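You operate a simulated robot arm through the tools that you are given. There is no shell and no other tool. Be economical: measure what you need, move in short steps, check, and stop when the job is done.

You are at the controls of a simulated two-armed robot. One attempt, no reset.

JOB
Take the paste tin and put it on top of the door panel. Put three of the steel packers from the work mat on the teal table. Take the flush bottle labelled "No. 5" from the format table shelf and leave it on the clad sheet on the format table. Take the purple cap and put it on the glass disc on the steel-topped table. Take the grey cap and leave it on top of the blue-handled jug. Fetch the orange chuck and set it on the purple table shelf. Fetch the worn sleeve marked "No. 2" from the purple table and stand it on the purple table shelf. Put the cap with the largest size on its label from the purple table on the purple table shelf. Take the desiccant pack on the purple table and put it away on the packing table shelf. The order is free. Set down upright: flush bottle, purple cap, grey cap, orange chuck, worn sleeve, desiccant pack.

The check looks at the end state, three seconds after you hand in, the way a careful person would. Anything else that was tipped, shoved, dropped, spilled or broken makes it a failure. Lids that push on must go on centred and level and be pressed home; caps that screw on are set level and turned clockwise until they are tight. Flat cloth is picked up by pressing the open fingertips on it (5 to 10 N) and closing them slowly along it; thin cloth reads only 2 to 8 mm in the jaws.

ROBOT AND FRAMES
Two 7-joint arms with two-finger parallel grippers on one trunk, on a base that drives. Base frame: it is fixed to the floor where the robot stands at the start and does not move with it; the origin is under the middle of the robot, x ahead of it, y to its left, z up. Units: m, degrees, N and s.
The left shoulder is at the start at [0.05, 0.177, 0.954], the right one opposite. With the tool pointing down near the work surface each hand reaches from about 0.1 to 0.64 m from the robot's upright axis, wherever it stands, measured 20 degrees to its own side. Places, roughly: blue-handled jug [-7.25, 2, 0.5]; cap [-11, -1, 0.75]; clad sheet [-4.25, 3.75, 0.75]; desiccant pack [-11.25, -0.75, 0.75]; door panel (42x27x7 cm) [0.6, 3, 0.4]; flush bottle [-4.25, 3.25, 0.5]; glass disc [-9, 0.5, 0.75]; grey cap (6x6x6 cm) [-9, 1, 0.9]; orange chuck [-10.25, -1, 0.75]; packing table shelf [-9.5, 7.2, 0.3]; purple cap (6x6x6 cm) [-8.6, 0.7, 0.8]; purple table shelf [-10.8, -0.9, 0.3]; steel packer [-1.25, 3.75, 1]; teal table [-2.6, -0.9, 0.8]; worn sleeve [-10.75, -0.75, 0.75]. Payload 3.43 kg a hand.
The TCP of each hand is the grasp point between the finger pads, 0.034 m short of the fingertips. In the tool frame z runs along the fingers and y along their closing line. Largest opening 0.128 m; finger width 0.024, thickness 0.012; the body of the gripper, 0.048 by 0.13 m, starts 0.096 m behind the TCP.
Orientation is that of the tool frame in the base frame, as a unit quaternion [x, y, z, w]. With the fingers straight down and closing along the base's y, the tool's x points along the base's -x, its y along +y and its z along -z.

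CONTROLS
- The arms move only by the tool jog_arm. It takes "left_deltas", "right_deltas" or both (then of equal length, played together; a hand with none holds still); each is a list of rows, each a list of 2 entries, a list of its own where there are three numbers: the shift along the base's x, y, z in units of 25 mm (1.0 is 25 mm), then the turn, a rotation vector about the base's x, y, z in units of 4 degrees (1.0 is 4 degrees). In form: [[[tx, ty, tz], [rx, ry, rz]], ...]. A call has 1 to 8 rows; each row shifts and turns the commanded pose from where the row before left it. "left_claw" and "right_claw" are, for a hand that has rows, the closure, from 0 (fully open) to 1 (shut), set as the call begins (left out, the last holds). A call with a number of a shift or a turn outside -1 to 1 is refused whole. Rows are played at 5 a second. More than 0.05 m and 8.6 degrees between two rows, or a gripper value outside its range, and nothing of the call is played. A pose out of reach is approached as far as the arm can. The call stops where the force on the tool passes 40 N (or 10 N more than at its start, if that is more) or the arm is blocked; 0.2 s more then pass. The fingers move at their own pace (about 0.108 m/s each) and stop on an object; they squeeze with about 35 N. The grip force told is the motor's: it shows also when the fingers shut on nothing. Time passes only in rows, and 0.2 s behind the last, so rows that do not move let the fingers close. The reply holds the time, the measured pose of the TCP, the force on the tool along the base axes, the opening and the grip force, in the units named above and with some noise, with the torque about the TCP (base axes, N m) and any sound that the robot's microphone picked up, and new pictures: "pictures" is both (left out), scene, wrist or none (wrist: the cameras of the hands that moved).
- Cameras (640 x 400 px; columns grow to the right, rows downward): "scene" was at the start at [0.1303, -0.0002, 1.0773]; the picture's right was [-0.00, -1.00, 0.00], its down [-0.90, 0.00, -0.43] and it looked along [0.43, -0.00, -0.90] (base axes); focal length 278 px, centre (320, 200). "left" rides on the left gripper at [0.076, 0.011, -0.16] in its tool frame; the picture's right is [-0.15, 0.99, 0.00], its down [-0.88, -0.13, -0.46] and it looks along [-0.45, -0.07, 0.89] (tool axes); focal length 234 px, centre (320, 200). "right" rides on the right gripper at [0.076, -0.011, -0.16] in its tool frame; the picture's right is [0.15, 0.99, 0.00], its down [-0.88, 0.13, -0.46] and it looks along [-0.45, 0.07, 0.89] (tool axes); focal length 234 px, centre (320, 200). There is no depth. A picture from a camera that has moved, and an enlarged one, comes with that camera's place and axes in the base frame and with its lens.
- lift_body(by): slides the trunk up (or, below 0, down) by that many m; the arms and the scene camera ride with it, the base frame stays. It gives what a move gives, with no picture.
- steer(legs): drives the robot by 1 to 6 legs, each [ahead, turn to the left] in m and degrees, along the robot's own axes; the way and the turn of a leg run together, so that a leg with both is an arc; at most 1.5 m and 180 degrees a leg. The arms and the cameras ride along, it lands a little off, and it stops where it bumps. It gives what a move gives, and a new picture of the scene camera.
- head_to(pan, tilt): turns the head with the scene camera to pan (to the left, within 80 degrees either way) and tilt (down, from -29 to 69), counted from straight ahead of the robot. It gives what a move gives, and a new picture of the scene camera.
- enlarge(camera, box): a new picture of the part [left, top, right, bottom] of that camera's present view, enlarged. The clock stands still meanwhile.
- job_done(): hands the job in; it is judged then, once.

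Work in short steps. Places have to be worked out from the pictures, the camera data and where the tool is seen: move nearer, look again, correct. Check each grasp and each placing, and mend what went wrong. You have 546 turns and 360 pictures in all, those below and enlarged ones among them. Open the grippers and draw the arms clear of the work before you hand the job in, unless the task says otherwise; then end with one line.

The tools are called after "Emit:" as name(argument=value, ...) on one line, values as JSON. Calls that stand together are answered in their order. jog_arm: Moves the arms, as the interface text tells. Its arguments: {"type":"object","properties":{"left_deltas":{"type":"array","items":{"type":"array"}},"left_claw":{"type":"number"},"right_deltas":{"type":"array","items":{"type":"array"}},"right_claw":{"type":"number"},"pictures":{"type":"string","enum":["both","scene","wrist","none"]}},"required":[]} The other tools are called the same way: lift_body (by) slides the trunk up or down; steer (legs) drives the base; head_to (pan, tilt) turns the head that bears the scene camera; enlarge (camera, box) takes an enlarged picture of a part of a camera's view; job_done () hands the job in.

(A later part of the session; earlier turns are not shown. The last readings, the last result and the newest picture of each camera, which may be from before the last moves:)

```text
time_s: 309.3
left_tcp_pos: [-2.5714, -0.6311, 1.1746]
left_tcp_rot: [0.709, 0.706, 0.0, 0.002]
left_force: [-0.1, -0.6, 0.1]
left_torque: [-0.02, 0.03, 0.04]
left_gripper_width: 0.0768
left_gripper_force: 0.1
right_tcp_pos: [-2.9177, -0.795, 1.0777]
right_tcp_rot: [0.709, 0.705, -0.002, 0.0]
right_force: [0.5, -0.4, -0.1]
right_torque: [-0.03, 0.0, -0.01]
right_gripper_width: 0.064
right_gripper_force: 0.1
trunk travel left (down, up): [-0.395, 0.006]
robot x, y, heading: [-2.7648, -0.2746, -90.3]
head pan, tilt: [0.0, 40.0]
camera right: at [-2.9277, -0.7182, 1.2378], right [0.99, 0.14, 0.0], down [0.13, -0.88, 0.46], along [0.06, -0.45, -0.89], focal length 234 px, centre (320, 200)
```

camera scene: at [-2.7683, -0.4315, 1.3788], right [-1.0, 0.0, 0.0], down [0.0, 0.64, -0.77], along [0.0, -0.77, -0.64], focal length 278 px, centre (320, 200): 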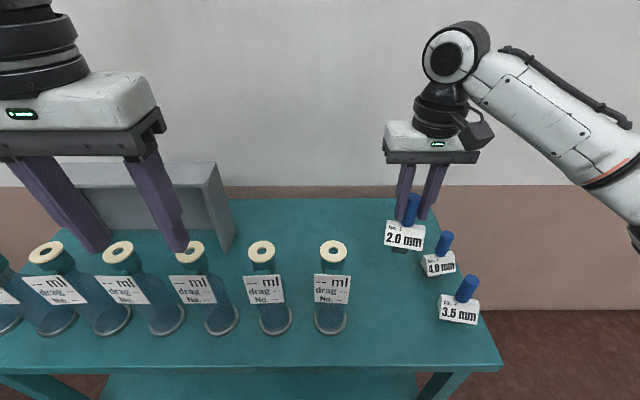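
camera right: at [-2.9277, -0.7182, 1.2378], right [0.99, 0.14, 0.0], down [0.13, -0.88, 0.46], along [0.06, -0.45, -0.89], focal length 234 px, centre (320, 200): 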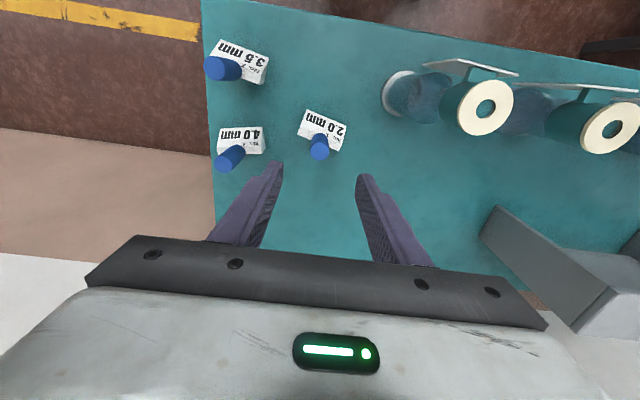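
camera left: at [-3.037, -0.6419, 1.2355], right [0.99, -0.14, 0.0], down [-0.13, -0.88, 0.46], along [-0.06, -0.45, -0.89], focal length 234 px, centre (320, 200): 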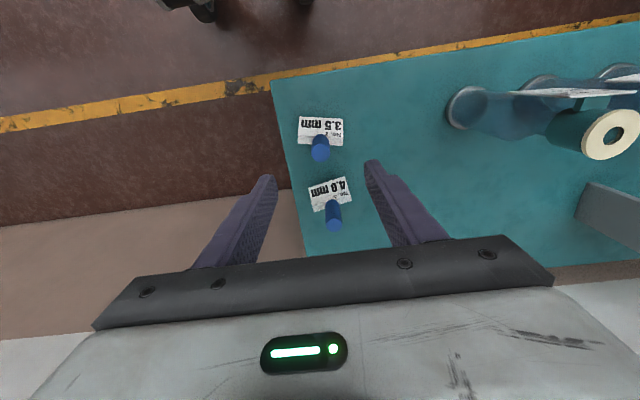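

All three packers stand on the teal table. I raise the hand and drive to the south side of the format table.

Emit:
jog_arm(right_deltas=[[[0, 0.5, 1], [0, 0, 0]], [[0, 1, 1], [0, 0, 0]], [[0, 1, 1], [0, 0, 0]], [[0, 1, 1], [0, 0, 0]]], pictures="none")

Emit:
steer(legs=[[-0.32, 0], [0, 180], [1.5, 0], [0.5, 0], [0, 90], [1.48, 0]])

Emit:
head_to(pan=-70, tilt=30)

```text
time_s: 310.3
left_tcp_pos: [-2.5726, -0.631, 1.1755]
left_tcp_rot: [0.708, 0.706, 0.001, 0.001]
left_force: [-0.2, -0.7, 0.2]
left_torque: [-0.06, 0.0, -0.03]
left_gripper_width: 0.0768
left_gripper_force: 0.0
right_tcp_pos: [-2.9172, -0.7055, 1.1765]
right_tcp_rot: [0.709, 0.706, -0.001, 0.0]
right_force: [-0.6, 0.6, 0.5]
right_torque: [0.0, 0.0, -0.01]
right_gripper_width: 0.0639
right_gripper_force: 0.1
trunk travel left (down, up): [-0.395, 0.006]
robot x, y, heading: [-2.7639, -0.2768, -90.2]
head pan, tilt: [0.0, 40.0]
```

```text
time_s: 340.1
left_tcp_pos: [-4.6096, 1.8442, 1.1745]
left_tcp_rot: [1.0, 0.0, -0.001, 0.001]
left_force: [0.2, 0.3, 0.3]
left_torque: [0.03, -0.01, 0.0]
left_gripper_width: 0.0768
left_gripper_force: 0.0
right_tcp_pos: [-4.6848, 2.1885, 1.1776]
right_tcp_rot: [1.0, 0.0, -0.001, -0.001]
right_force: [0.2, -0.4, 0.3]
right_torque: [-0.01, -0.01, -0.01]
right_gripper_width: 0.0641
right_gripper_force: 0.0
trunk travel left (down, up): [-0.395, 0.006]
robot x, y, heading: [-4.2528, 2.0384, 180.0]
head pan, tilt: [0.0, 40.0]
camera scene: at [-4.4096, 2.0399, 1.3788], right [0.0, 1.0, 0.0], down [0.64, 0.0, -0.77], along [-0.77, 0.0, -0.64], focal length 278 px, centre (320, 200)
```

scene: 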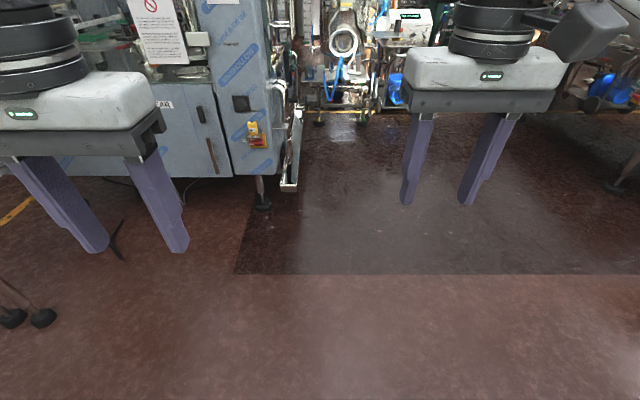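

```text
time_s: 341.6
left_tcp_pos: [-4.6094, 1.8448, 1.1754]
left_tcp_rot: [1.0, 0.0, 0.0, 0.001]
left_force: [-0.3, 0.3, 1.4]
left_torque: [0.02, 0.01, 0.02]
left_gripper_width: 0.0768
left_gripper_force: 0.0
right_tcp_pos: [-4.6849, 2.1892, 1.1764]
right_tcp_rot: [1.0, 0.0, -0.001, -0.002]
right_force: [-0.1, 0.4, 0.0]
right_torque: [-0.01, 0.0, -0.01]
right_gripper_width: 0.064
right_gripper_force: 0.0
trunk travel left (down, up): [-0.395, 0.006]
robot x, y, heading: [-4.2555, 2.0405, 179.7]
head pan, tilt: [-70.0, 30.0]
camera scene: at [-4.3553, 2.1249, 1.3942], right [0.94, 0.34, 0.0], down [0.17, -0.47, -0.87], along [-0.3, 0.81, -0.5], focal length 278 px, centre (320, 200)
```

scene: 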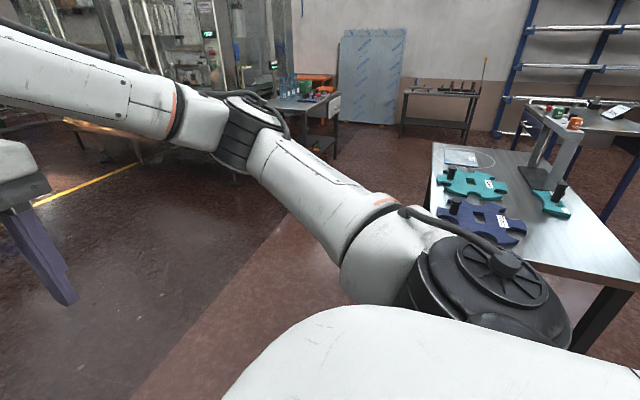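

The format table runs along y with its west edge near x≈-4.3; sheet near its north-west corner. I drive round to its west side.

Emit:
steer(legs=[[0.6, 0], [0, -90], [1.35, 0], [0, -90]])

Emit:
head_to(pan=0, tilt=40)

```text
time_s: 358.8
left_tcp_pos: [-4.4754, 3.5656, 1.1754]
left_tcp_rot: [0.006, 1.0, 0.0, 0.001]
left_force: [-0.2, -0.2, -0.1]
left_torque: [-0.01, -0.01, 0.01]
left_gripper_width: 0.0768
left_gripper_force: 0.0
right_tcp_pos: [-4.4046, 3.2211, 1.1759]
right_tcp_rot: [0.005, 1.0, -0.002, 0.001]
right_force: [0.2, 0.2, -0.2]
right_torque: [0.01, -0.01, 0.02]
right_gripper_width: 0.0639
right_gripper_force: 0.1
trunk travel left (down, up): [-0.395, 0.006]
robot x, y, heading: [-4.832, 3.3741, -0.8]
head pan, tilt: [-70.0, 30.0]
camera scene: at [-4.7348, 3.2885, 1.3942], right [-0.94, -0.33, 0.0], down [-0.17, 0.47, -0.87], along [0.29, -0.82, -0.5], focal length 278 px, centre (320, 200)
```

scene: 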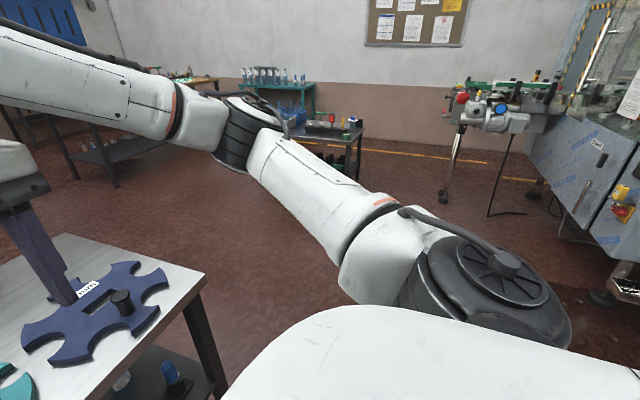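

```text
time_s: 360.2
left_tcp_pos: [-4.4745, 3.5662, 1.1756]
left_tcp_rot: [0.006, 1.0, 0.001, 0.001]
left_force: [1.3, -0.1, -0.7]
left_torque: [-0.03, -0.01, 0.02]
left_gripper_width: 0.0766
left_gripper_force: 0.1
right_tcp_pos: [-4.4041, 3.2211, 1.1761]
right_tcp_rot: [0.005, 1.0, -0.002, 0.001]
right_force: [0.1, 1.2, -0.2]
right_torque: [0.02, -0.02, 0.0]
right_gripper_width: 0.0641
right_gripper_force: 0.0
trunk travel left (down, up): [-0.395, 0.006]
robot x, y, heading: [-4.8337, 3.3756, -0.7]
head pan, tilt: [0.0, 40.0]
camera scene: at [-4.6797, 3.373, 1.3789], right [-0.01, -1.0, 0.0], down [-0.64, 0.01, -0.77], along [0.77, -0.01, -0.64], focal length 278 px, centre (320, 200)
```

scene: 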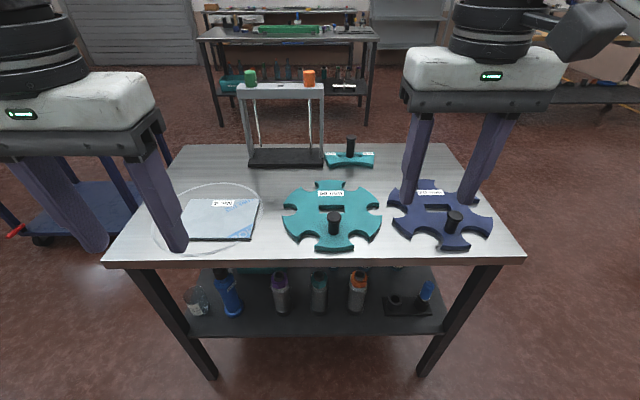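

The clad sheet (bluish plate) is on the left of the table top; bottles stand on the shelf. I zoom in on both.

Emit:
enlarge(camera="scene", box=[170, 255, 450, 335])

Emit:
enlarge(camera="scene", box=[140, 160, 300, 260])

```text
2.29 times, centred on (310, 295) of scene
camera zoom: at [-4.6797, 3.373, 1.3789], right [-0.01, -1.0, 0.0], down [-0.64, 0.01, -0.77], along [0.77, -0.01, -0.64], focal length 635 px, centre (343, -17)
```

zoom: 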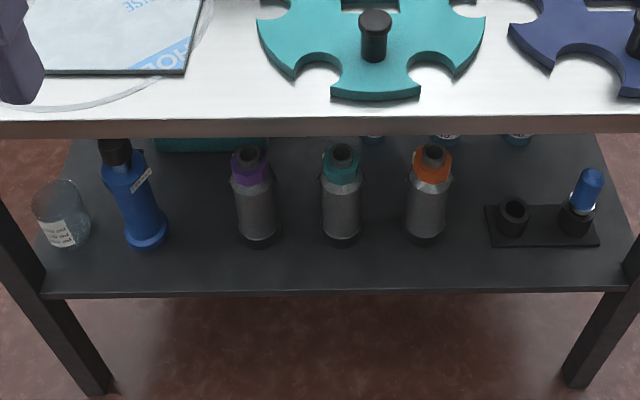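

```text
4.00 times, centred on (220, 210) of scene
camera zoom: at [-4.6797, 3.373, 1.3789], right [-0.01, -1.0, 0.0], down [-0.64, 0.01, -0.77], along [0.77, -0.01, -0.64], focal length 1111 px, centre (720, 160)
```

zoom: 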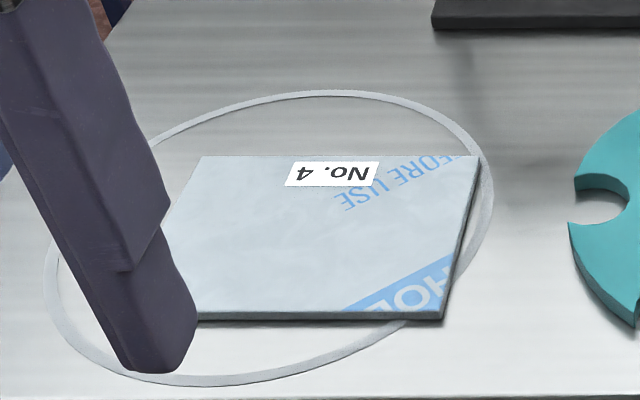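

The sheet's label reads from the far side, so bottle labels may face east or west. I back off a little, lower the trunk and look under the top.

Emit:
steer(legs=[[-0.25, 0.7]])

Emit:
lift_body(by=-0.39)

Emit:
head_to(pan=0, tilt=30)

Emit:
enlarge(camera="scene", box=[160, 130, 480, 330])

```text
time_s: 362.1
left_tcp_pos: [-4.7293, 3.571, 1.1747]
left_tcp_rot: [0.001, 1.0, 0.001, 0.001]
left_force: [0.0, 0.6, 0.6]
left_torque: [-0.01, 0.01, -0.02]
left_gripper_width: 0.0768
left_gripper_force: 0.1
right_tcp_pos: [-4.6511, 3.2276, 1.1774]
right_tcp_rot: [0.0, 1.0, -0.002, 0.001]
right_force: [-0.2, 0.6, -0.1]
right_torque: [0.01, -0.05, 0.0]
right_gripper_width: 0.064
right_gripper_force: 0.1
trunk travel left (down, up): [-0.395, 0.006]
robot x, y, heading: [-5.0817, 3.3755, -0.3]
head pan, tilt: [0.0, 40.0]
camera scene: at [-4.9294, 3.3764, 1.379], right [0.0, -1.0, 0.0], down [-0.64, 0.0, -0.77], along [0.77, 0.0, -0.64], focal length 278 px, centre (320, 200)
```

scene: 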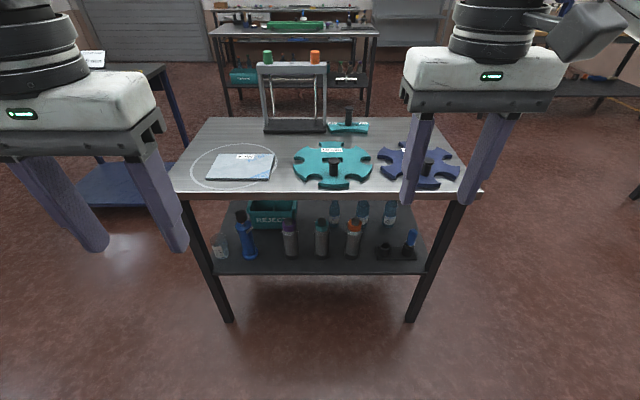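

```text
time_s: 365.8
left_tcp_pos: [-4.7263, 3.572, 0.786]
left_tcp_rot: [0.0, 1.0, 0.001, 0.001]
left_force: [0.4, 0.1, 0.1]
left_torque: [-0.03, 0.0, 0.0]
left_gripper_width: 0.077
left_gripper_force: 0.1
right_tcp_pos: [-4.6512, 3.2268, 0.7877]
right_tcp_rot: [-0.001, 1.0, -0.002, 0.001]
right_force: [-0.9, -0.5, -0.2]
right_torque: [-0.03, -0.03, -0.02]
right_gripper_width: 0.0642
right_gripper_force: 0.0
trunk travel left (down, up): [-0.005, 0.396]
robot x, y, heading: [-5.08, 3.375, -0.2]
head pan, tilt: [0.0, 40.0]
```

```text
time_s: 366.5
left_tcp_pos: [-4.7264, 3.5723, 0.7845]
left_tcp_rot: [0.0, 1.0, 0.001, 0.001]
left_force: [0.4, -0.8, 0.2]
left_torque: [0.0, 0.01, -0.01]
left_gripper_width: 0.077
left_gripper_force: 0.0
right_tcp_pos: [-4.6517, 3.2277, 0.787]
right_tcp_rot: [0.0, 1.0, -0.001, 0.001]
right_force: [0.0, 0.2, -0.4]
right_torque: [0.02, 0.03, 0.0]
right_gripper_width: 0.0639
right_gripper_force: 0.2
trunk travel left (down, up): [-0.005, 0.396]
robot x, y, heading: [-5.0839, 3.3749, -0.3]
head pan, tilt: [0.0, 30.0]
camera scene: at [-4.9232, 3.3764, 1.0042], right [0.0, -1.0, 0.0], down [-0.5, 0.0, -0.87], along [0.87, 0.0, -0.5], focal length 278 px, centre (320, 200)
```

scene: 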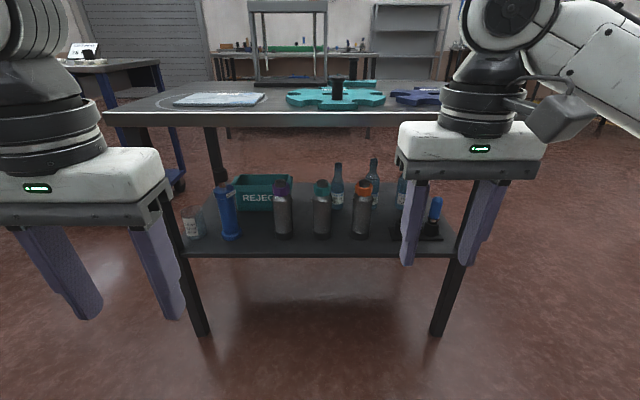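

```text
2.00 times, centred on (320, 230) of scene
camera zoom: at [-4.9232, 3.3764, 1.0042], right [0.0, -1.0, 0.0], down [-0.5, 0.0, -0.87], along [0.87, 0.0, -0.5], focal length 556 px, centre (320, 140)
```

zoom: 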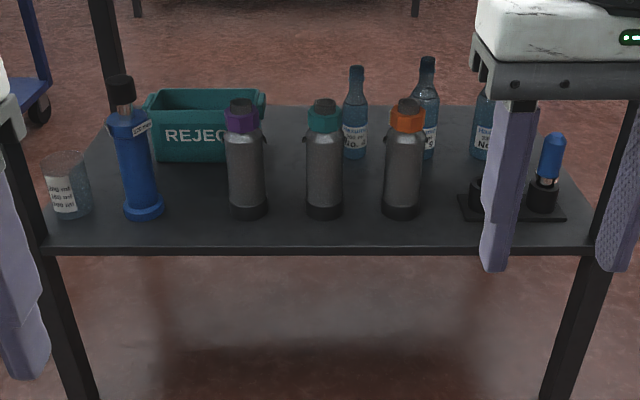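

The blue glass bottles at the back carry "No." labels facing me. I zoom in on them.

Emit:
enlarge(camera="scene", box=[322, 150, 412, 220])

```text
5.71 times, centred on (367, 185) of scene
camera zoom: at [-4.9232, 3.3764, 1.0042], right [0.0, -1.0, 0.0], down [-0.5, 0.0, -0.87], along [0.87, 0.0, -0.5], focal length 1587 px, centre (51, 286)
```

zoom: 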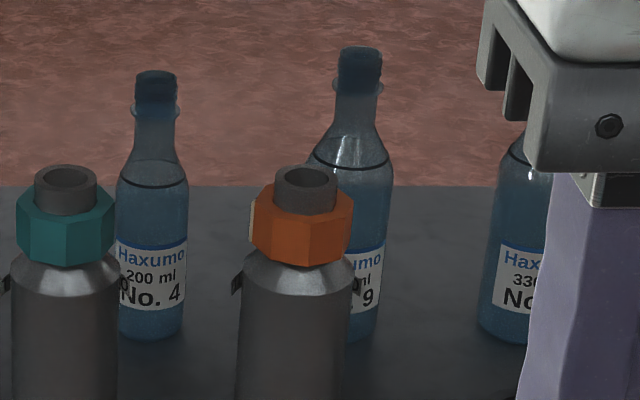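

Labels read No. 4 and No. 9; the third is hidden by my right hand. I swing the hand aside.

Emit:
jog_arm(right_deltas=[[[0, -1, 0], [0, 0, 0]], [[0, -1, 0], [0, 0, 0]], [[0, -1, 0], [0, 0, 0]], [[0, -1, 0], [0, 0, 0]], [[0, -1, 0], [0, 0, 0]]], pictures="none")

Emit:
enlarge(camera="scene", box=[330, 140, 450, 250])

```text
time_s: 367.7
left_tcp_pos: [-4.7265, 3.5723, 0.785]
left_tcp_rot: [0.0, 1.0, 0.002, 0.001]
left_force: [-0.2, 0.1, -0.4]
left_torque: [0.02, 0.03, 0.0]
left_gripper_width: 0.0769
left_gripper_force: 0.0
right_tcp_pos: [-4.6514, 3.103, 0.7858]
right_tcp_rot: [-0.001, 1.0, -0.002, 0.001]
right_force: [-0.8, 0.5, 0.4]
right_torque: [-0.01, -0.01, 0.0]
right_gripper_width: 0.0642
right_gripper_force: 0.0
trunk travel left (down, up): [-0.005, 0.396]
robot x, y, heading: [-5.0826, 3.3748, -0.0]
head pan, tilt: [0.0, 30.0]
```

```text
3.64 times, centred on (390, 195) of scene
camera zoom: at [-4.9232, 3.3764, 1.0042], right [0.0, -1.0, 0.0], down [-0.5, 0.0, -0.87], along [0.87, 0.0, -0.5], focal length 1010 px, centre (66, 218)
```

zoom: 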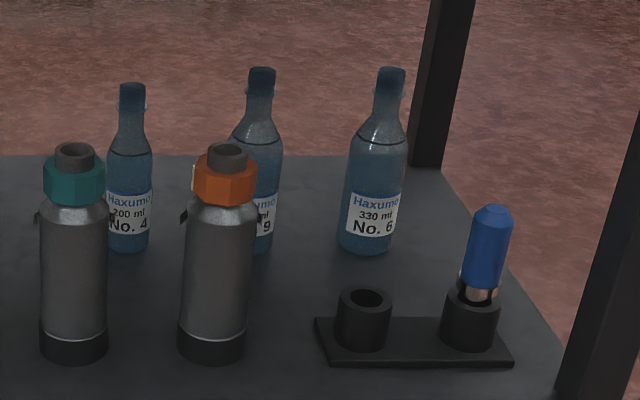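

Those read 4, 9 and 6. The steel canisters' tags face away, and the blue bottle at left has a small tag; I zoom there.

Emit:
enlarge(camera="scene", box=[180, 170, 310, 250])

```text
4.92 times, centred on (245, 210) of scene
camera zoom: at [-4.9232, 3.3764, 1.0042], right [0.0, -1.0, 0.0], down [-0.5, 0.0, -0.87], along [0.87, 0.0, -0.5], focal length 1368 px, centre (689, 151)
```

zoom: 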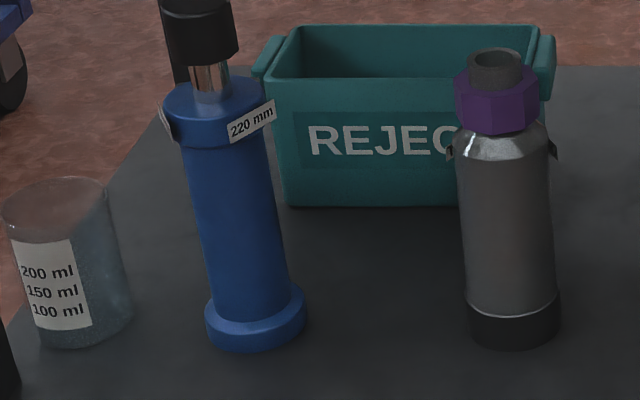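

The canister tags face east, so I drive round to the south-east corner to read them.

Emit:
steer(legs=[[0, -90], [1.25, 0], [0, 90], [1.5, 0], [0.4, 0], [0, 135]])

Emit:
enlarge(camera="scene", box=[160, 100, 480, 300])

```text
time_s: 396.4
left_tcp_pos: [-3.5839, 2.2094, 0.7856]
left_tcp_rot: [0.922, -0.387, -0.002, 0.001]
left_force: [0.1, -0.3, -0.3]
left_torque: [-0.01, 0.0, 0.03]
left_gripper_width: 0.0768
left_gripper_force: 0.0
right_tcp_pos: [-3.3007, 2.5922, 0.7875]
right_tcp_rot: [0.922, -0.386, -0.001, -0.002]
right_force: [-0.8, -0.5, 0.1]
right_torque: [0.02, -0.04, 0.03]
right_gripper_width: 0.0642
right_gripper_force: 0.0
trunk travel left (down, up): [-0.005, 0.396]
robot x, y, heading: [-3.1964, 2.0924, 134.6]
head pan, tilt: [0.0, 30.0]
camera scene: at [-3.3092, 2.2078, 1.0042], right [0.71, 0.7, 0.0], down [0.35, -0.36, -0.87], along [-0.61, 0.62, -0.5], focal length 278 px, centre (320, 200)
```

scene: 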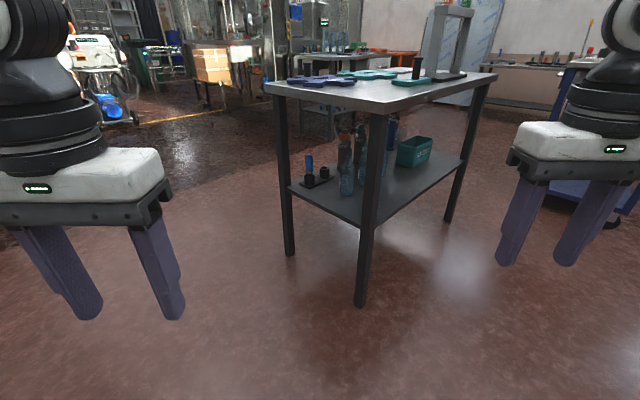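

```text
2.00 times, centred on (320, 200) of scene
camera zoom: at [-3.3092, 2.2078, 1.0042], right [0.71, 0.7, 0.0], down [0.35, -0.36, -0.87], along [-0.61, 0.62, -0.5], focal length 556 px, centre (320, 200)
```

zoom: 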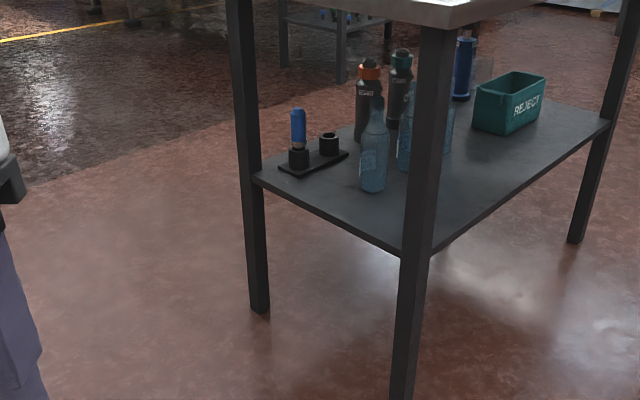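

Emit:
enlarge(camera="scene", box=[325, 115, 405, 175])

```text
6.67 times, centred on (365, 145) of scene
camera zoom: at [-3.3092, 2.2078, 1.0042], right [0.71, 0.7, 0.0], down [0.35, -0.36, -0.87], along [-0.61, 0.62, -0.5], focal length 1852 px, centre (20, 567)
```

zoom: 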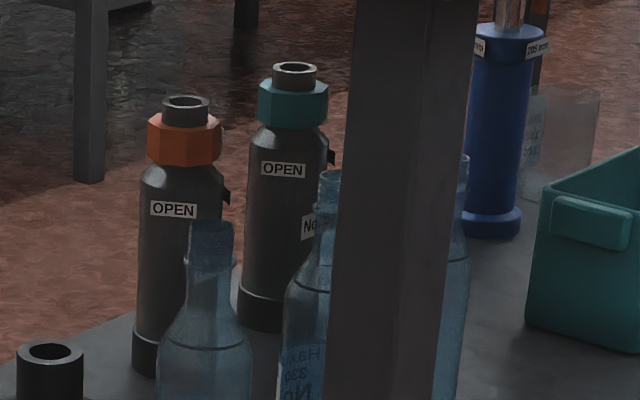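

The canisters carry "No." tags on the east side. I drive to the east side.

Emit:
steer(legs=[[0, -44.6], [1.15, 0], [0, 90]])

Emit:
enlarge(camera="scene", box=[200, 120, 440, 270])

```text
time_s: 405.9
left_tcp_pos: [-3.4618, 3.5027, 0.7913]
left_tcp_rot: [0.79, -0.613, -0.019, 0.011]
left_force: [-0.1, 0.7, 0.5]
left_torque: [-0.02, -0.02, -0.03]
left_gripper_width: 0.0769
left_gripper_force: 0.0
right_tcp_pos: [-3.1079, 3.7506, 0.7868]
right_tcp_rot: [0.837, -0.548, -0.005, 0.001]
right_force: [0.4, 0.1, 0.0]
right_torque: [0.0, 0.0, 0.0]
right_gripper_width: 0.0643
right_gripper_force: 0.1
trunk travel left (down, up): [-0.005, 0.396]
robot x, y, heading: [-3.1858, 3.2475, 112.3]
head pan, tilt: [0.0, 30.0]
stopped in leg 3: the robot was blocked; the commanded pose is now the measured one
camera scene: at [-3.2395, 3.3978, 1.0051], right [0.92, 0.38, -0.01], down [0.18, -0.46, -0.87], along [-0.34, 0.8, -0.5], focal length 278 px, centre (320, 200)
```

scene: 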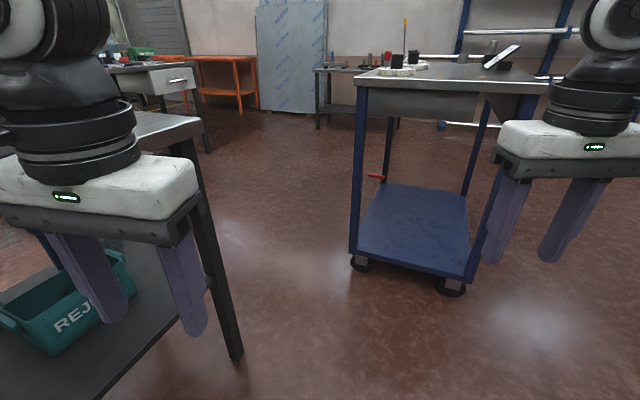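

```text
2.67 times, centred on (320, 195) of scene
camera zoom: at [-3.2395, 3.3978, 1.0051], right [0.92, 0.38, -0.01], down [0.18, -0.46, -0.87], along [-0.34, 0.8, -0.5], focal length 741 px, centre (320, 213)
```

zoom: 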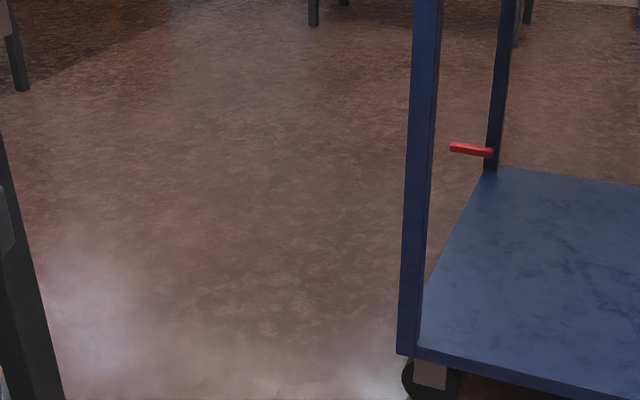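

The left arm touched the table edge while turning and the base stopped. I turn back and pan the head instead.

Emit:
steer(legs=[[0, -22.3]])

Emit:
head_to(pan=75, tilt=30)

```text
time_s: 407.4
left_tcp_pos: [-3.3518, 3.591, 0.7859]
left_tcp_rot: [-0.659, 0.752, 0.015, -0.007]
left_force: [0.1, 0.4, 0.4]
left_torque: [-0.03, 0.0, 0.03]
left_gripper_width: 0.0769
left_gripper_force: 0.0
right_tcp_pos: [-2.928, 3.6864, 0.7872]
right_tcp_rot: [0.715, -0.699, 0.0, -0.002]
right_force: [0.3, -0.2, 0.5]
right_torque: [0.03, -0.02, 0.01]
right_gripper_width: 0.0638
right_gripper_force: 0.1
trunk travel left (down, up): [-0.005, 0.396]
robot x, y, heading: [-3.1831, 3.248, 90.2]
head pan, tilt: [0.0, 30.0]
camera scene: at [-3.1878, 3.4097, 1.0042], right [1.0, 0.0, 0.0], down [0.0, -0.5, -0.87], along [0.0, 0.87, -0.5], focal length 278 px, centre (320, 200)
```

scene: 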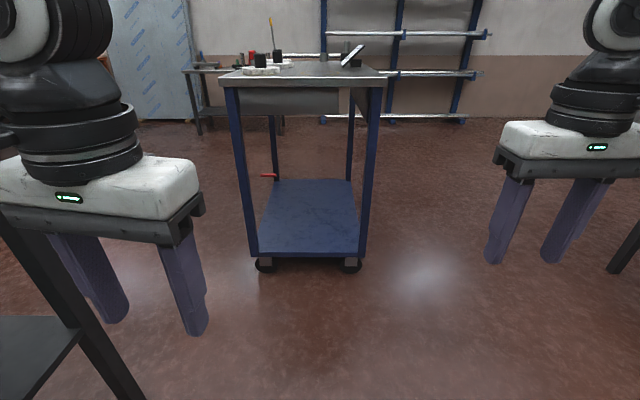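

```text
time_s: 408.9
left_tcp_pos: [-3.3523, 3.5916, 0.7846]
left_tcp_rot: [-0.659, 0.752, 0.015, -0.008]
left_force: [0.0, 0.3, 0.2]
left_torque: [-0.03, 0.02, -0.05]
left_gripper_width: 0.077
left_gripper_force: 0.0
right_tcp_pos: [-2.9276, 3.6866, 0.787]
right_tcp_rot: [0.714, -0.7, 0.0, -0.002]
right_force: [-0.1, 0.4, 1.1]
right_torque: [0.01, 0.02, -0.02]
right_gripper_width: 0.064
right_gripper_force: 0.0
trunk travel left (down, up): [-0.005, 0.396]
robot x, y, heading: [-3.1854, 3.2489, 90.4]
head pan, tilt: [75.0, 30.0]
camera scene: at [-3.2749, 3.3423, 1.0042], right [0.25, 0.97, 0.0], down [0.48, -0.13, -0.87], along [-0.84, 0.22, -0.5], focal length 278 px, centre (320, 200)
```

scene: 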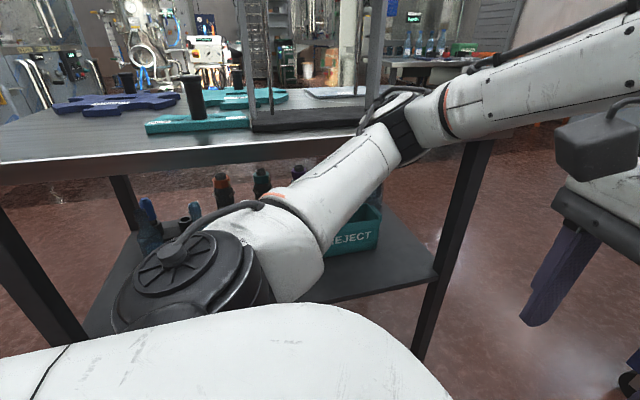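

The bench items look undisturbed. I zoom in on the three canisters' tags.

Emit:
enlarge(camera="scene", box=[195, 155, 315, 225])

```text
5.33 times, centred on (255, 190) of scene
camera zoom: at [-3.2749, 3.3423, 1.0042], right [0.25, 0.97, 0.0], down [0.48, -0.13, -0.87], along [-0.84, 0.22, -0.5], focal length 1482 px, centre (667, 253)
```

zoom: 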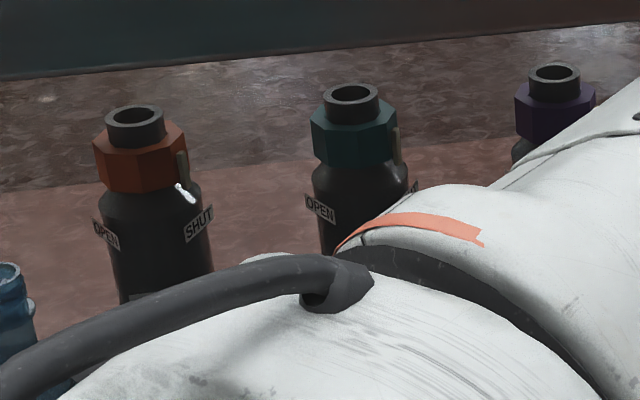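

My shoulder is in the way. I back 0.55 m and look again.

Emit:
steer(legs=[[-0.6, 0]])

Emit:
head_to(pan=50, tilt=30)

Emit:
enlarge(camera="scene", box=[200, 120, 440, 270])

```text
time_s: 412.3
left_tcp_pos: [-3.3484, 2.9894, 0.787]
left_tcp_rot: [-0.658, 0.753, 0.014, -0.007]
left_force: [-0.2, 0.1, 0.7]
left_torque: [0.01, 0.0, -0.01]
left_gripper_width: 0.0767
left_gripper_force: 0.0
right_tcp_pos: [-2.9246, 3.0832, 0.7855]
right_tcp_rot: [0.714, -0.7, 0.001, -0.002]
right_force: [-0.5, -0.1, 0.5]
right_torque: [-0.01, 0.01, 0.0]
right_gripper_width: 0.0642
right_gripper_force: 0.1
trunk travel left (down, up): [-0.005, 0.396]
robot x, y, heading: [-3.1851, 2.6488, 90.0]
head pan, tilt: [75.0, 30.0]
camera scene: at [-3.2725, 2.7395, 1.0042], right [0.26, 0.97, 0.0], down [0.48, -0.13, -0.87], along [-0.84, 0.22, -0.5], focal length 278 px, centre (320, 200)
```

scene: 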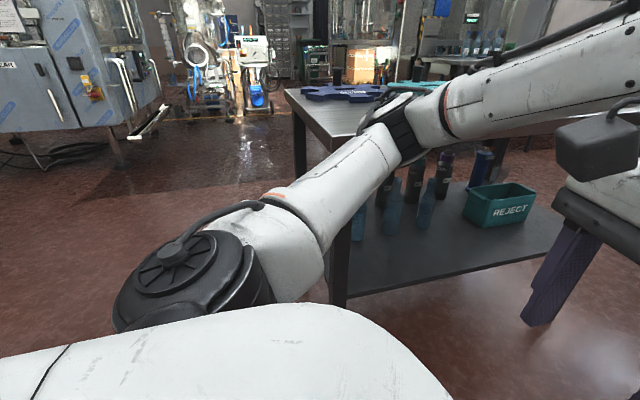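

```text
time_s: 413.2
left_tcp_pos: [-3.3481, 2.9897, 0.7857]
left_tcp_rot: [-0.659, 0.752, 0.014, -0.008]
left_force: [0.0, -0.7, 0.4]
left_torque: [-0.01, -0.02, 0.02]
left_gripper_width: 0.0768
left_gripper_force: 0.0
right_tcp_pos: [-2.9245, 3.0815, 0.787]
right_tcp_rot: [0.714, -0.7, 0.0, -0.003]
right_force: [1.1, -0.2, 0.5]
right_torque: [-0.05, 0.0, 0.02]
right_gripper_width: 0.0641
right_gripper_force: 0.0
trunk travel left (down, up): [-0.005, 0.396]
robot x, y, heading: [-3.1841, 2.6438, 90.2]
head pan, tilt: [50.0, 30.0]
camera scene: at [-3.2546, 2.7742, 1.0042], right [0.64, 0.77, 0.0], down [0.38, -0.32, -0.87], along [-0.67, 0.55, -0.5], focal length 278 px, centre (320, 200)
```

scene: 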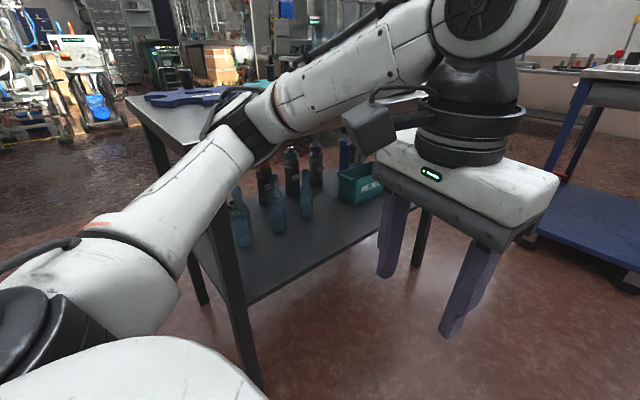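

```text
2.67 times, centred on (320, 195) of scene
camera zoom: at [-3.2546, 2.7742, 1.0042], right [0.64, 0.77, 0.0], down [0.38, -0.32, -0.87], along [-0.67, 0.55, -0.5], focal length 741 px, centre (320, 213)
```

zoom: 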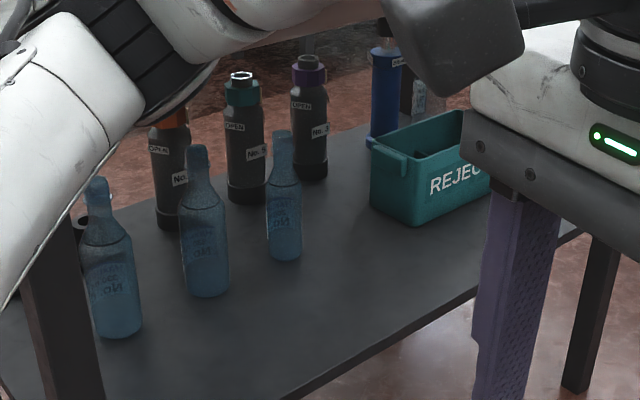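

Tags are visible; I zoom tighter on the canisters.

Emit:
enlarge(camera="scene", box=[250, 135, 330, 205])

```text
5.71 times, centred on (290, 170) of scene
camera zoom: at [-3.2546, 2.7742, 1.0042], right [0.64, 0.77, 0.0], down [0.38, -0.32, -0.87], along [-0.67, 0.55, -0.5], focal length 1587 px, centre (491, 371)
```

zoom: 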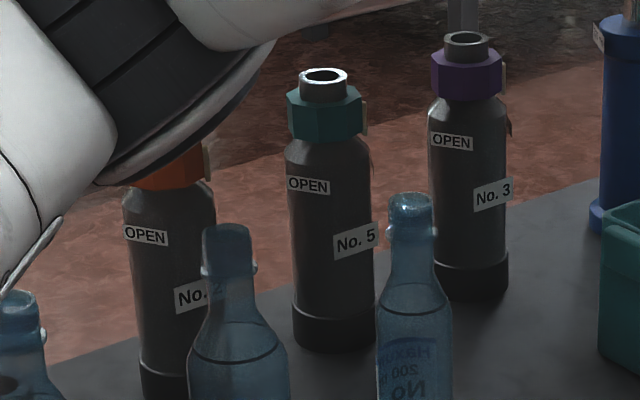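

The teal-collared canister is "No. 5", at about (-4.135, 3.373) on the shelf (z≈0.41, 0.22 tall). I drive back round to the west side.

Emit:
steer(legs=[[-0.62, 0], [0, 90], [1.5, 0], [0.5, 0], [0, -90], [1.5, 0]])

Emit:
head_to(pan=0, tilt=35)

Emit:
steer(legs=[[0, -90]])

```text
time_s: 440.9
left_tcp_pos: [-5.3733, 3.8488, 0.7846]
left_tcp_rot: [-0.666, 0.746, 0.014, -0.008]
left_force: [0.2, -0.2, 0.2]
left_torque: [0.01, 0.02, -0.02]
left_gripper_width: 0.0769
left_gripper_force: 0.0
right_tcp_pos: [-4.9493, 3.9502, 0.7869]
right_tcp_rot: [0.722, -0.692, 0.0, -0.002]
right_force: [-0.4, -0.6, -0.5]
right_torque: [0.0, 0.01, 0.0]
right_gripper_width: 0.0638
right_gripper_force: 0.1
trunk travel left (down, up): [-0.005, 0.396]
robot x, y, heading: [-5.2014, 3.5093, 91.1]
head pan, tilt: [50.0, 30.0]
camera scene: at [-5.2739, 3.6354, 1.0042], right [0.63, 0.78, 0.0], down [0.39, -0.31, -0.87], along [-0.68, 0.54, -0.5], focal length 278 px, centre (320, 200)
```

scene: 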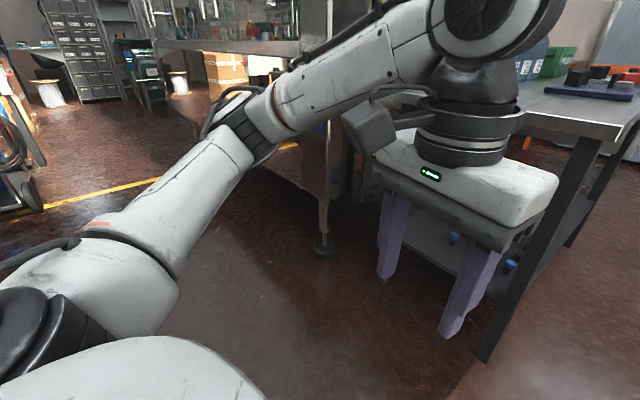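

```text
time_s: 442.1
left_tcp_pos: [-5.3717, 3.8481, 0.7865]
left_tcp_rot: [-0.666, 0.746, 0.015, -0.008]
left_force: [0.2, -0.8, -0.5]
left_torque: [0.01, 0.0, -0.01]
left_gripper_width: 0.0765
left_gripper_force: 0.0
right_tcp_pos: [-4.9494, 3.9507, 0.7877]
right_tcp_rot: [0.721, -0.693, 0.0, -0.003]
right_force: [0.8, -0.1, 0.3]
right_torque: [0.0, 0.01, 0.03]
right_gripper_width: 0.0642
right_gripper_force: 0.1
trunk travel left (down, up): [-0.005, 0.396]
robot x, y, heading: [-5.1966, 3.5037, 91.2]
head pan, tilt: [0.0, 35.0]
camera scene: at [-5.2053, 3.6669, 0.9964], right [1.0, 0.02, 0.0], down [0.01, -0.57, -0.82], along [-0.02, 0.82, -0.57], focal length 278 px, centre (320, 200)
```

scene: 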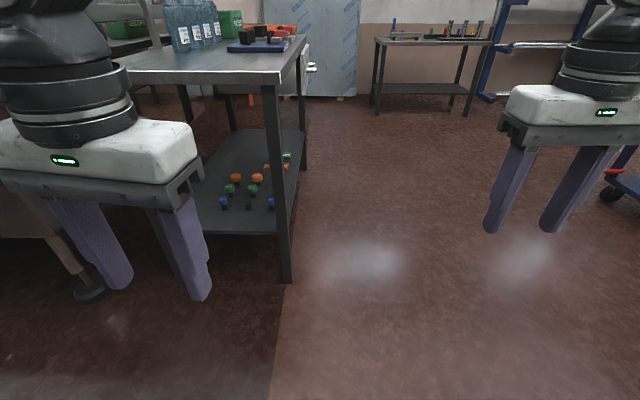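

```text
time_s: 446.3
left_tcp_pos: [-4.86, 3.6763, 0.7852]
left_tcp_rot: [0.062, 0.998, 0.015, 0.004]
left_force: [-0.9, 0.6, 0.4]
left_torque: [0.0, 0.01, 0.02]
left_gripper_width: 0.0768
left_gripper_force: 0.0
right_tcp_pos: [-4.7619, 3.2531, 0.7866]
right_tcp_rot: [-0.014, 1.0, -0.001, 0.001]
right_force: [0.1, 0.2, -0.1]
right_torque: [-0.01, -0.03, 0.0]
right_gripper_width: 0.064
right_gripper_force: 0.0
trunk travel left (down, up): [-0.005, 0.396]
robot x, y, heading: [-5.2016, 3.5076, 0.6]
head pan, tilt: [0.0, 35.0]
camera scene: at [-5.0437, 3.5107, 0.9964], right [0.01, -1.0, 0.0], down [-0.57, -0.01, -0.82], along [0.82, 0.01, -0.57], focal length 278 px, centre (320, 200)
```

scene: 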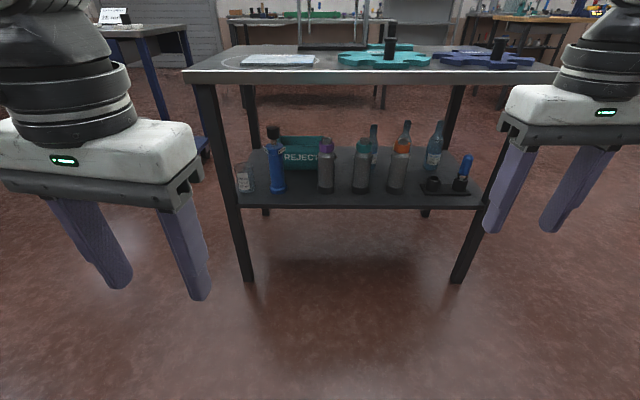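

I open the right hand and start tilting it toward horizontal in the open space.

Emit:
jog_arm(right_deltas=[[[0.5, 0, -0.6], [0, -1, 0]], [[0.5, 0, -0.6], [0, -1, 0]], [[0.5, 0, -0.6], [0, -1, 0]], [[0.5, 0, -0.6], [0, -1, 0]], [[0.5, 0, -0.6], [0, -1, 0]], [[0.5, 0, -0.6], [0, -1, 0]], [[0.5, 0, -0.6], [0, -1, 0]], [[0.5, 0, -0.6], [0, -1, 0]]], right_claw=0, pictures="none")

Emit:
jog_arm(right_deltas=[[[0.3, 0, -0.3], [0, -1, 0]], [[0.3, 0, -0.3], [0, -1, 0]], [[0.3, 0, -0.3], [0, -1, 0]], [[0.3, 0, -0.3], [0, -1, 0]], [[0.3, 0, -0.3], [0, -1, 0]], [[0.3, 0, -0.3], [0, -1, 0]], [[0.3, 0, -0.3], [0, -1, 0]], [[0.3, 0, -0.3], [0, -1, 0]]], pictures="scene")

```text
time_s: 448.1
left_tcp_pos: [-4.858, 3.6767, 0.7857]
left_tcp_rot: [0.062, 0.998, 0.015, 0.005]
left_force: [0.3, 0.3, -0.5]
left_torque: [-0.02, 0.0, 0.01]
left_gripper_width: 0.0769
left_gripper_force: 0.0
right_tcp_pos: [-4.6616, 3.254, 0.6675]
right_tcp_rot: [-0.014, 0.96, -0.005, 0.279]
right_force: [0.1, 0.3, 0.2]
right_torque: [-0.01, 0.03, 0.01]
right_gripper_width: 0.1279
right_gripper_force: 0.2
trunk travel left (down, up): [-0.005, 0.396]
robot x, y, heading: [-5.205, 3.5111, 0.9]
head pan, tilt: [0.0, 35.0]
```

```text
time_s: 449.9
left_tcp_pos: [-4.8592, 3.6774, 0.7862]
left_tcp_rot: [0.062, 0.998, 0.016, 0.005]
left_force: [0.7, 0.4, -0.1]
left_torque: [0.01, 0.02, -0.04]
left_gripper_width: 0.0769
left_gripper_force: 0.0
right_tcp_pos: [-4.6013, 3.2523, 0.6072]
right_tcp_rot: [-0.011, 0.846, -0.009, 0.532]
right_force: [-0.8, -1.1, 0.6]
right_torque: [-0.01, 0.0, -0.01]
right_gripper_width: 0.128
right_gripper_force: 0.1
trunk travel left (down, up): [-0.005, 0.396]
robot x, y, heading: [-5.1992, 3.5131, 0.5]
head pan, tilt: [0.0, 35.0]
camera scene: at [-5.0437, 3.5107, 0.9964], right [0.01, -1.0, 0.0], down [-0.57, -0.01, -0.82], along [0.82, 0.01, -0.57], focal length 278 px, centre (320, 200)
```

scene: 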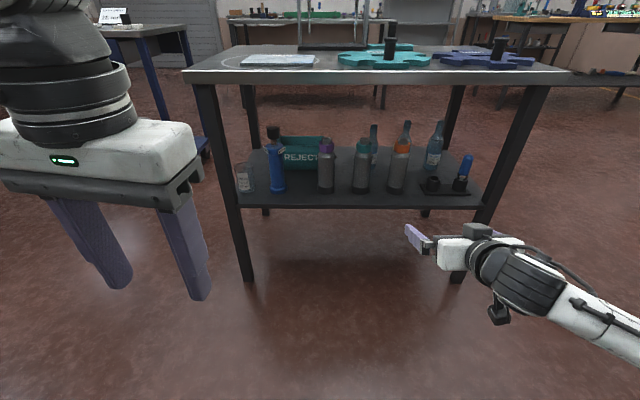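

The tilt (64°) tracks well. I align with the canister: y to 3.364, z to 0.50.

Emit:
jog_arm(right_deltas=[[[0, 0.75, -0.7], [0, 0, 0]], [[0, 0.75, -0.7], [0, 0, 0]], [[0, 0.75, -0.7], [0, 0, 0]], [[0, 0.75, -0.7], [0, 0, 0]], [[0, 0.75, -0.7], [0, 0, 0]], [[0, 0.75, -0.7], [0.2, 0, 0]]], pictures="wrist")

```text
time_s: 451.3
left_tcp_pos: [-4.8592, 3.6767, 0.786]
left_tcp_rot: [0.062, 0.998, 0.015, 0.004]
left_force: [0.3, -0.4, -0.6]
left_torque: [0.01, -0.02, -0.02]
left_gripper_width: 0.0765
left_gripper_force: 0.0
right_tcp_pos: [-4.6031, 3.3662, 0.5018]
right_tcp_rot: [-0.008, 0.847, -0.004, 0.531]
right_force: [0.0, -0.7, -0.3]
right_torque: [0.03, 0.02, 0.04]
right_gripper_width: 0.1281
right_gripper_force: 0.1
trunk travel left (down, up): [-0.005, 0.396]
robot x, y, heading: [-5.2006, 3.5064, 0.7]
head pan, tilt: [0.0, 35.0]
camera right: at [-4.7787, 3.3539, 0.5038], right [-0.07, 0.99, -0.15], down [-0.03, 0.14, 0.99], along [1.0, 0.08, 0.02], focal length 234 px, centre (320, 200)
```

right: 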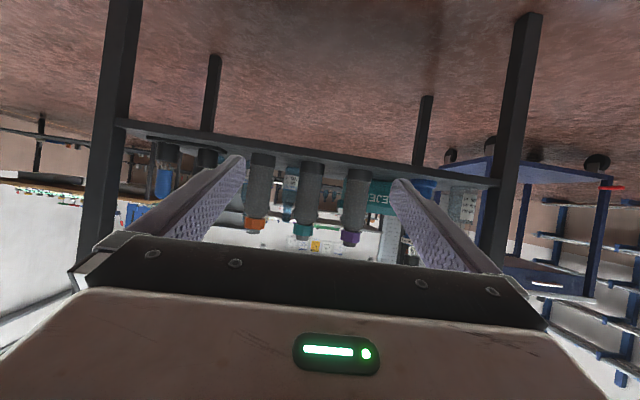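

The teal canister lines up (y≈3.365). I pull the left hand back for clearance and drive 0.38 m in.

Emit:
jog_arm(left_deltas=[[[-0.8, 0.3, 0], [0, 0, 0]], [[-0.8, 0.3, 0], [0, 0, 0]], [[-0.8, 0.3, 0], [0, 0, 0]], [[-0.8, 0.3, 0], [0, 0, 0]]], pictures="none")

Emit:
steer(legs=[[0.38, -0.6]])

Emit:
jog_arm(right_deltas=[[[0, 0, 0], [0, 0, 0]]], pictures="wrist")

```text
time_s: 452.3
left_tcp_pos: [-4.94, 3.7055, 0.7852]
left_tcp_rot: [0.062, 0.998, 0.015, 0.004]
left_force: [0.8, -0.6, -0.3]
left_torque: [-0.01, 0.01, 0.0]
left_gripper_width: 0.0766
left_gripper_force: 0.0
right_tcp_pos: [-4.602, 3.3663, 0.5019]
right_tcp_rot: [-0.008, 0.848, -0.002, 0.53]
right_force: [0.7, 0.0, 0.4]
right_torque: [0.02, -0.01, -0.01]
right_gripper_width: 0.128
right_gripper_force: 0.1
trunk travel left (down, up): [-0.005, 0.396]
robot x, y, heading: [-5.2018, 3.5122, 0.7]
head pan, tilt: [0.0, 35.0]
```

```text
time_s: 454.7
left_tcp_pos: [-4.5576, 3.7066, 0.786]
left_tcp_rot: [0.068, 0.998, 0.016, 0.006]
left_force: [0.2, 1.1, -0.2]
left_torque: [0.01, 0.01, 0.01]
left_gripper_width: 0.0769
left_gripper_force: 0.1
right_tcp_pos: [-4.225, 3.3628, 0.5026]
right_tcp_rot: [-0.003, 0.847, -0.006, 0.531]
right_force: [0.1, 0.6, 0.5]
right_torque: [-0.01, 0.03, 0.0]
right_gripper_width: 0.1279
right_gripper_force: 0.0
trunk travel left (down, up): [-0.005, 0.396]
robot x, y, heading: [-4.8217, 3.5082, 0.1]
head pan, tilt: [0.0, 35.0]
camera scene: at [-4.6648, 3.5112, 0.9964], right [0.0, -1.0, 0.0], down [-0.57, 0.0, -0.82], along [0.82, 0.0, -0.57], focal length 278 px, centre (320, 200)
```

scene: 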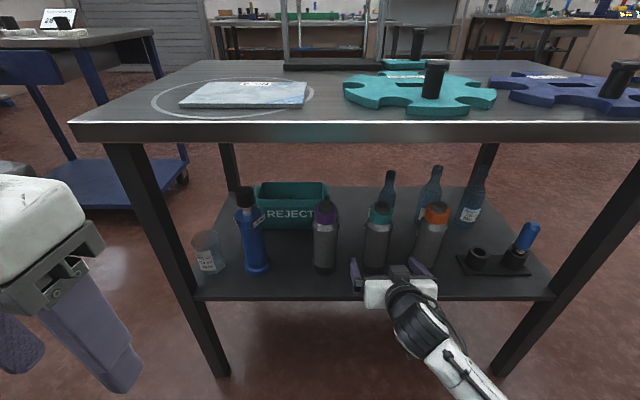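

```text
time_s: 455.1
left_tcp_pos: [-4.559, 3.7054, 0.7854]
left_tcp_rot: [0.068, 0.998, 0.015, 0.006]
left_force: [0.9, 0.1, 0.4]
left_torque: [0.02, 0.04, -0.01]
left_gripper_width: 0.0766
left_gripper_force: 0.0
right_tcp_pos: [-4.2245, 3.3618, 0.5025]
right_tcp_rot: [-0.003, 0.847, -0.006, 0.531]
right_force: [-0.8, 0.3, 0.1]
right_torque: [0.02, -0.03, -0.01]
right_gripper_width: 0.1277
right_gripper_force: 0.0
trunk travel left (down, up): [-0.005, 0.396]
robot x, y, heading: [-4.822, 3.512, -0.1]
head pan, tilt: [0.0, 35.0]
camera right: at [-4.4016, 3.3515, 0.504], right [-0.06, 0.99, -0.14], down [-0.03, 0.14, 0.99], along [1.0, 0.07, 0.02], focal length 234 px, centre (320, 200)
```

right: 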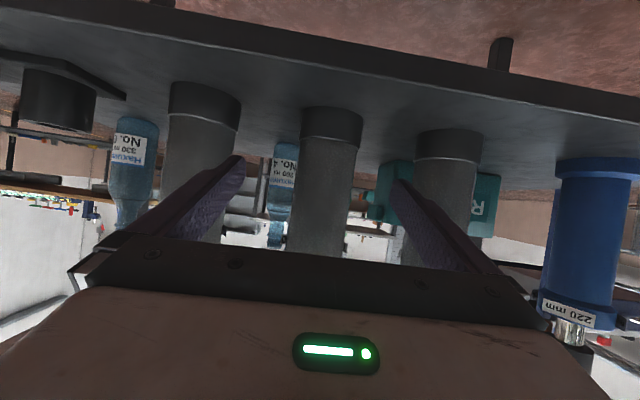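

The canister is at y≈3.375, axis x≈-4.148, with room for both fingers. I advance 7.5 cm with a 12 mm shift.

Emit:
jog_arm(right_deltas=[[[0.5, 0.5, 0], [0, 0, 0]], [[0.7, 0, 0], [0, 0, 0]], [[0.7, 0, 0], [0, 0, 0]], [[0.6, 0, 0], [0, 0, 0]], [[0.5, 0, 0], [0, 0, 0]]], pictures="wrist")

```text
time_s: 456.3
left_tcp_pos: [-4.5594, 3.706, 0.7856]
left_tcp_rot: [0.067, 0.998, 0.015, 0.005]
left_force: [0.1, 0.2, 0.8]
left_torque: [-0.03, 0.01, -0.02]
left_gripper_width: 0.0769
left_gripper_force: 0.0
right_tcp_pos: [-4.1493, 3.3737, 0.5019]
right_tcp_rot: [-0.004, 0.846, -0.005, 0.532]
right_force: [-0.1, 0.2, 0.2]
right_torque: [0.03, 0.0, 0.0]
right_gripper_width: 0.1277
right_gripper_force: 0.0
trunk travel left (down, up): [-0.005, 0.396]
robot x, y, heading: [-4.8189, 3.512, -0.1]
head pan, tilt: [0.0, 35.0]
camera right: at [-4.3258, 3.3641, 0.5039], right [-0.06, 0.99, -0.14], down [-0.03, 0.14, 0.99], along [1.0, 0.07, 0.02], focal length 234 px, centre (320, 200)
```

right: 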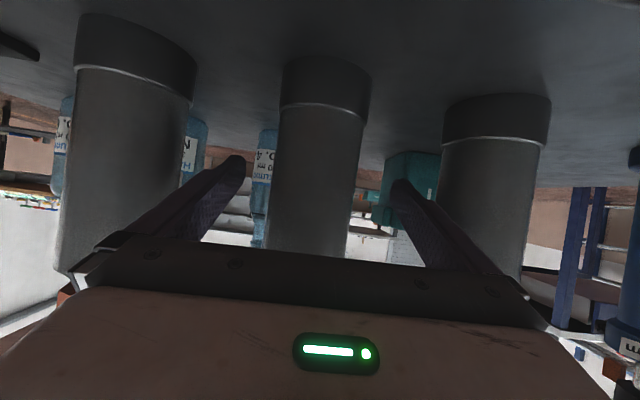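

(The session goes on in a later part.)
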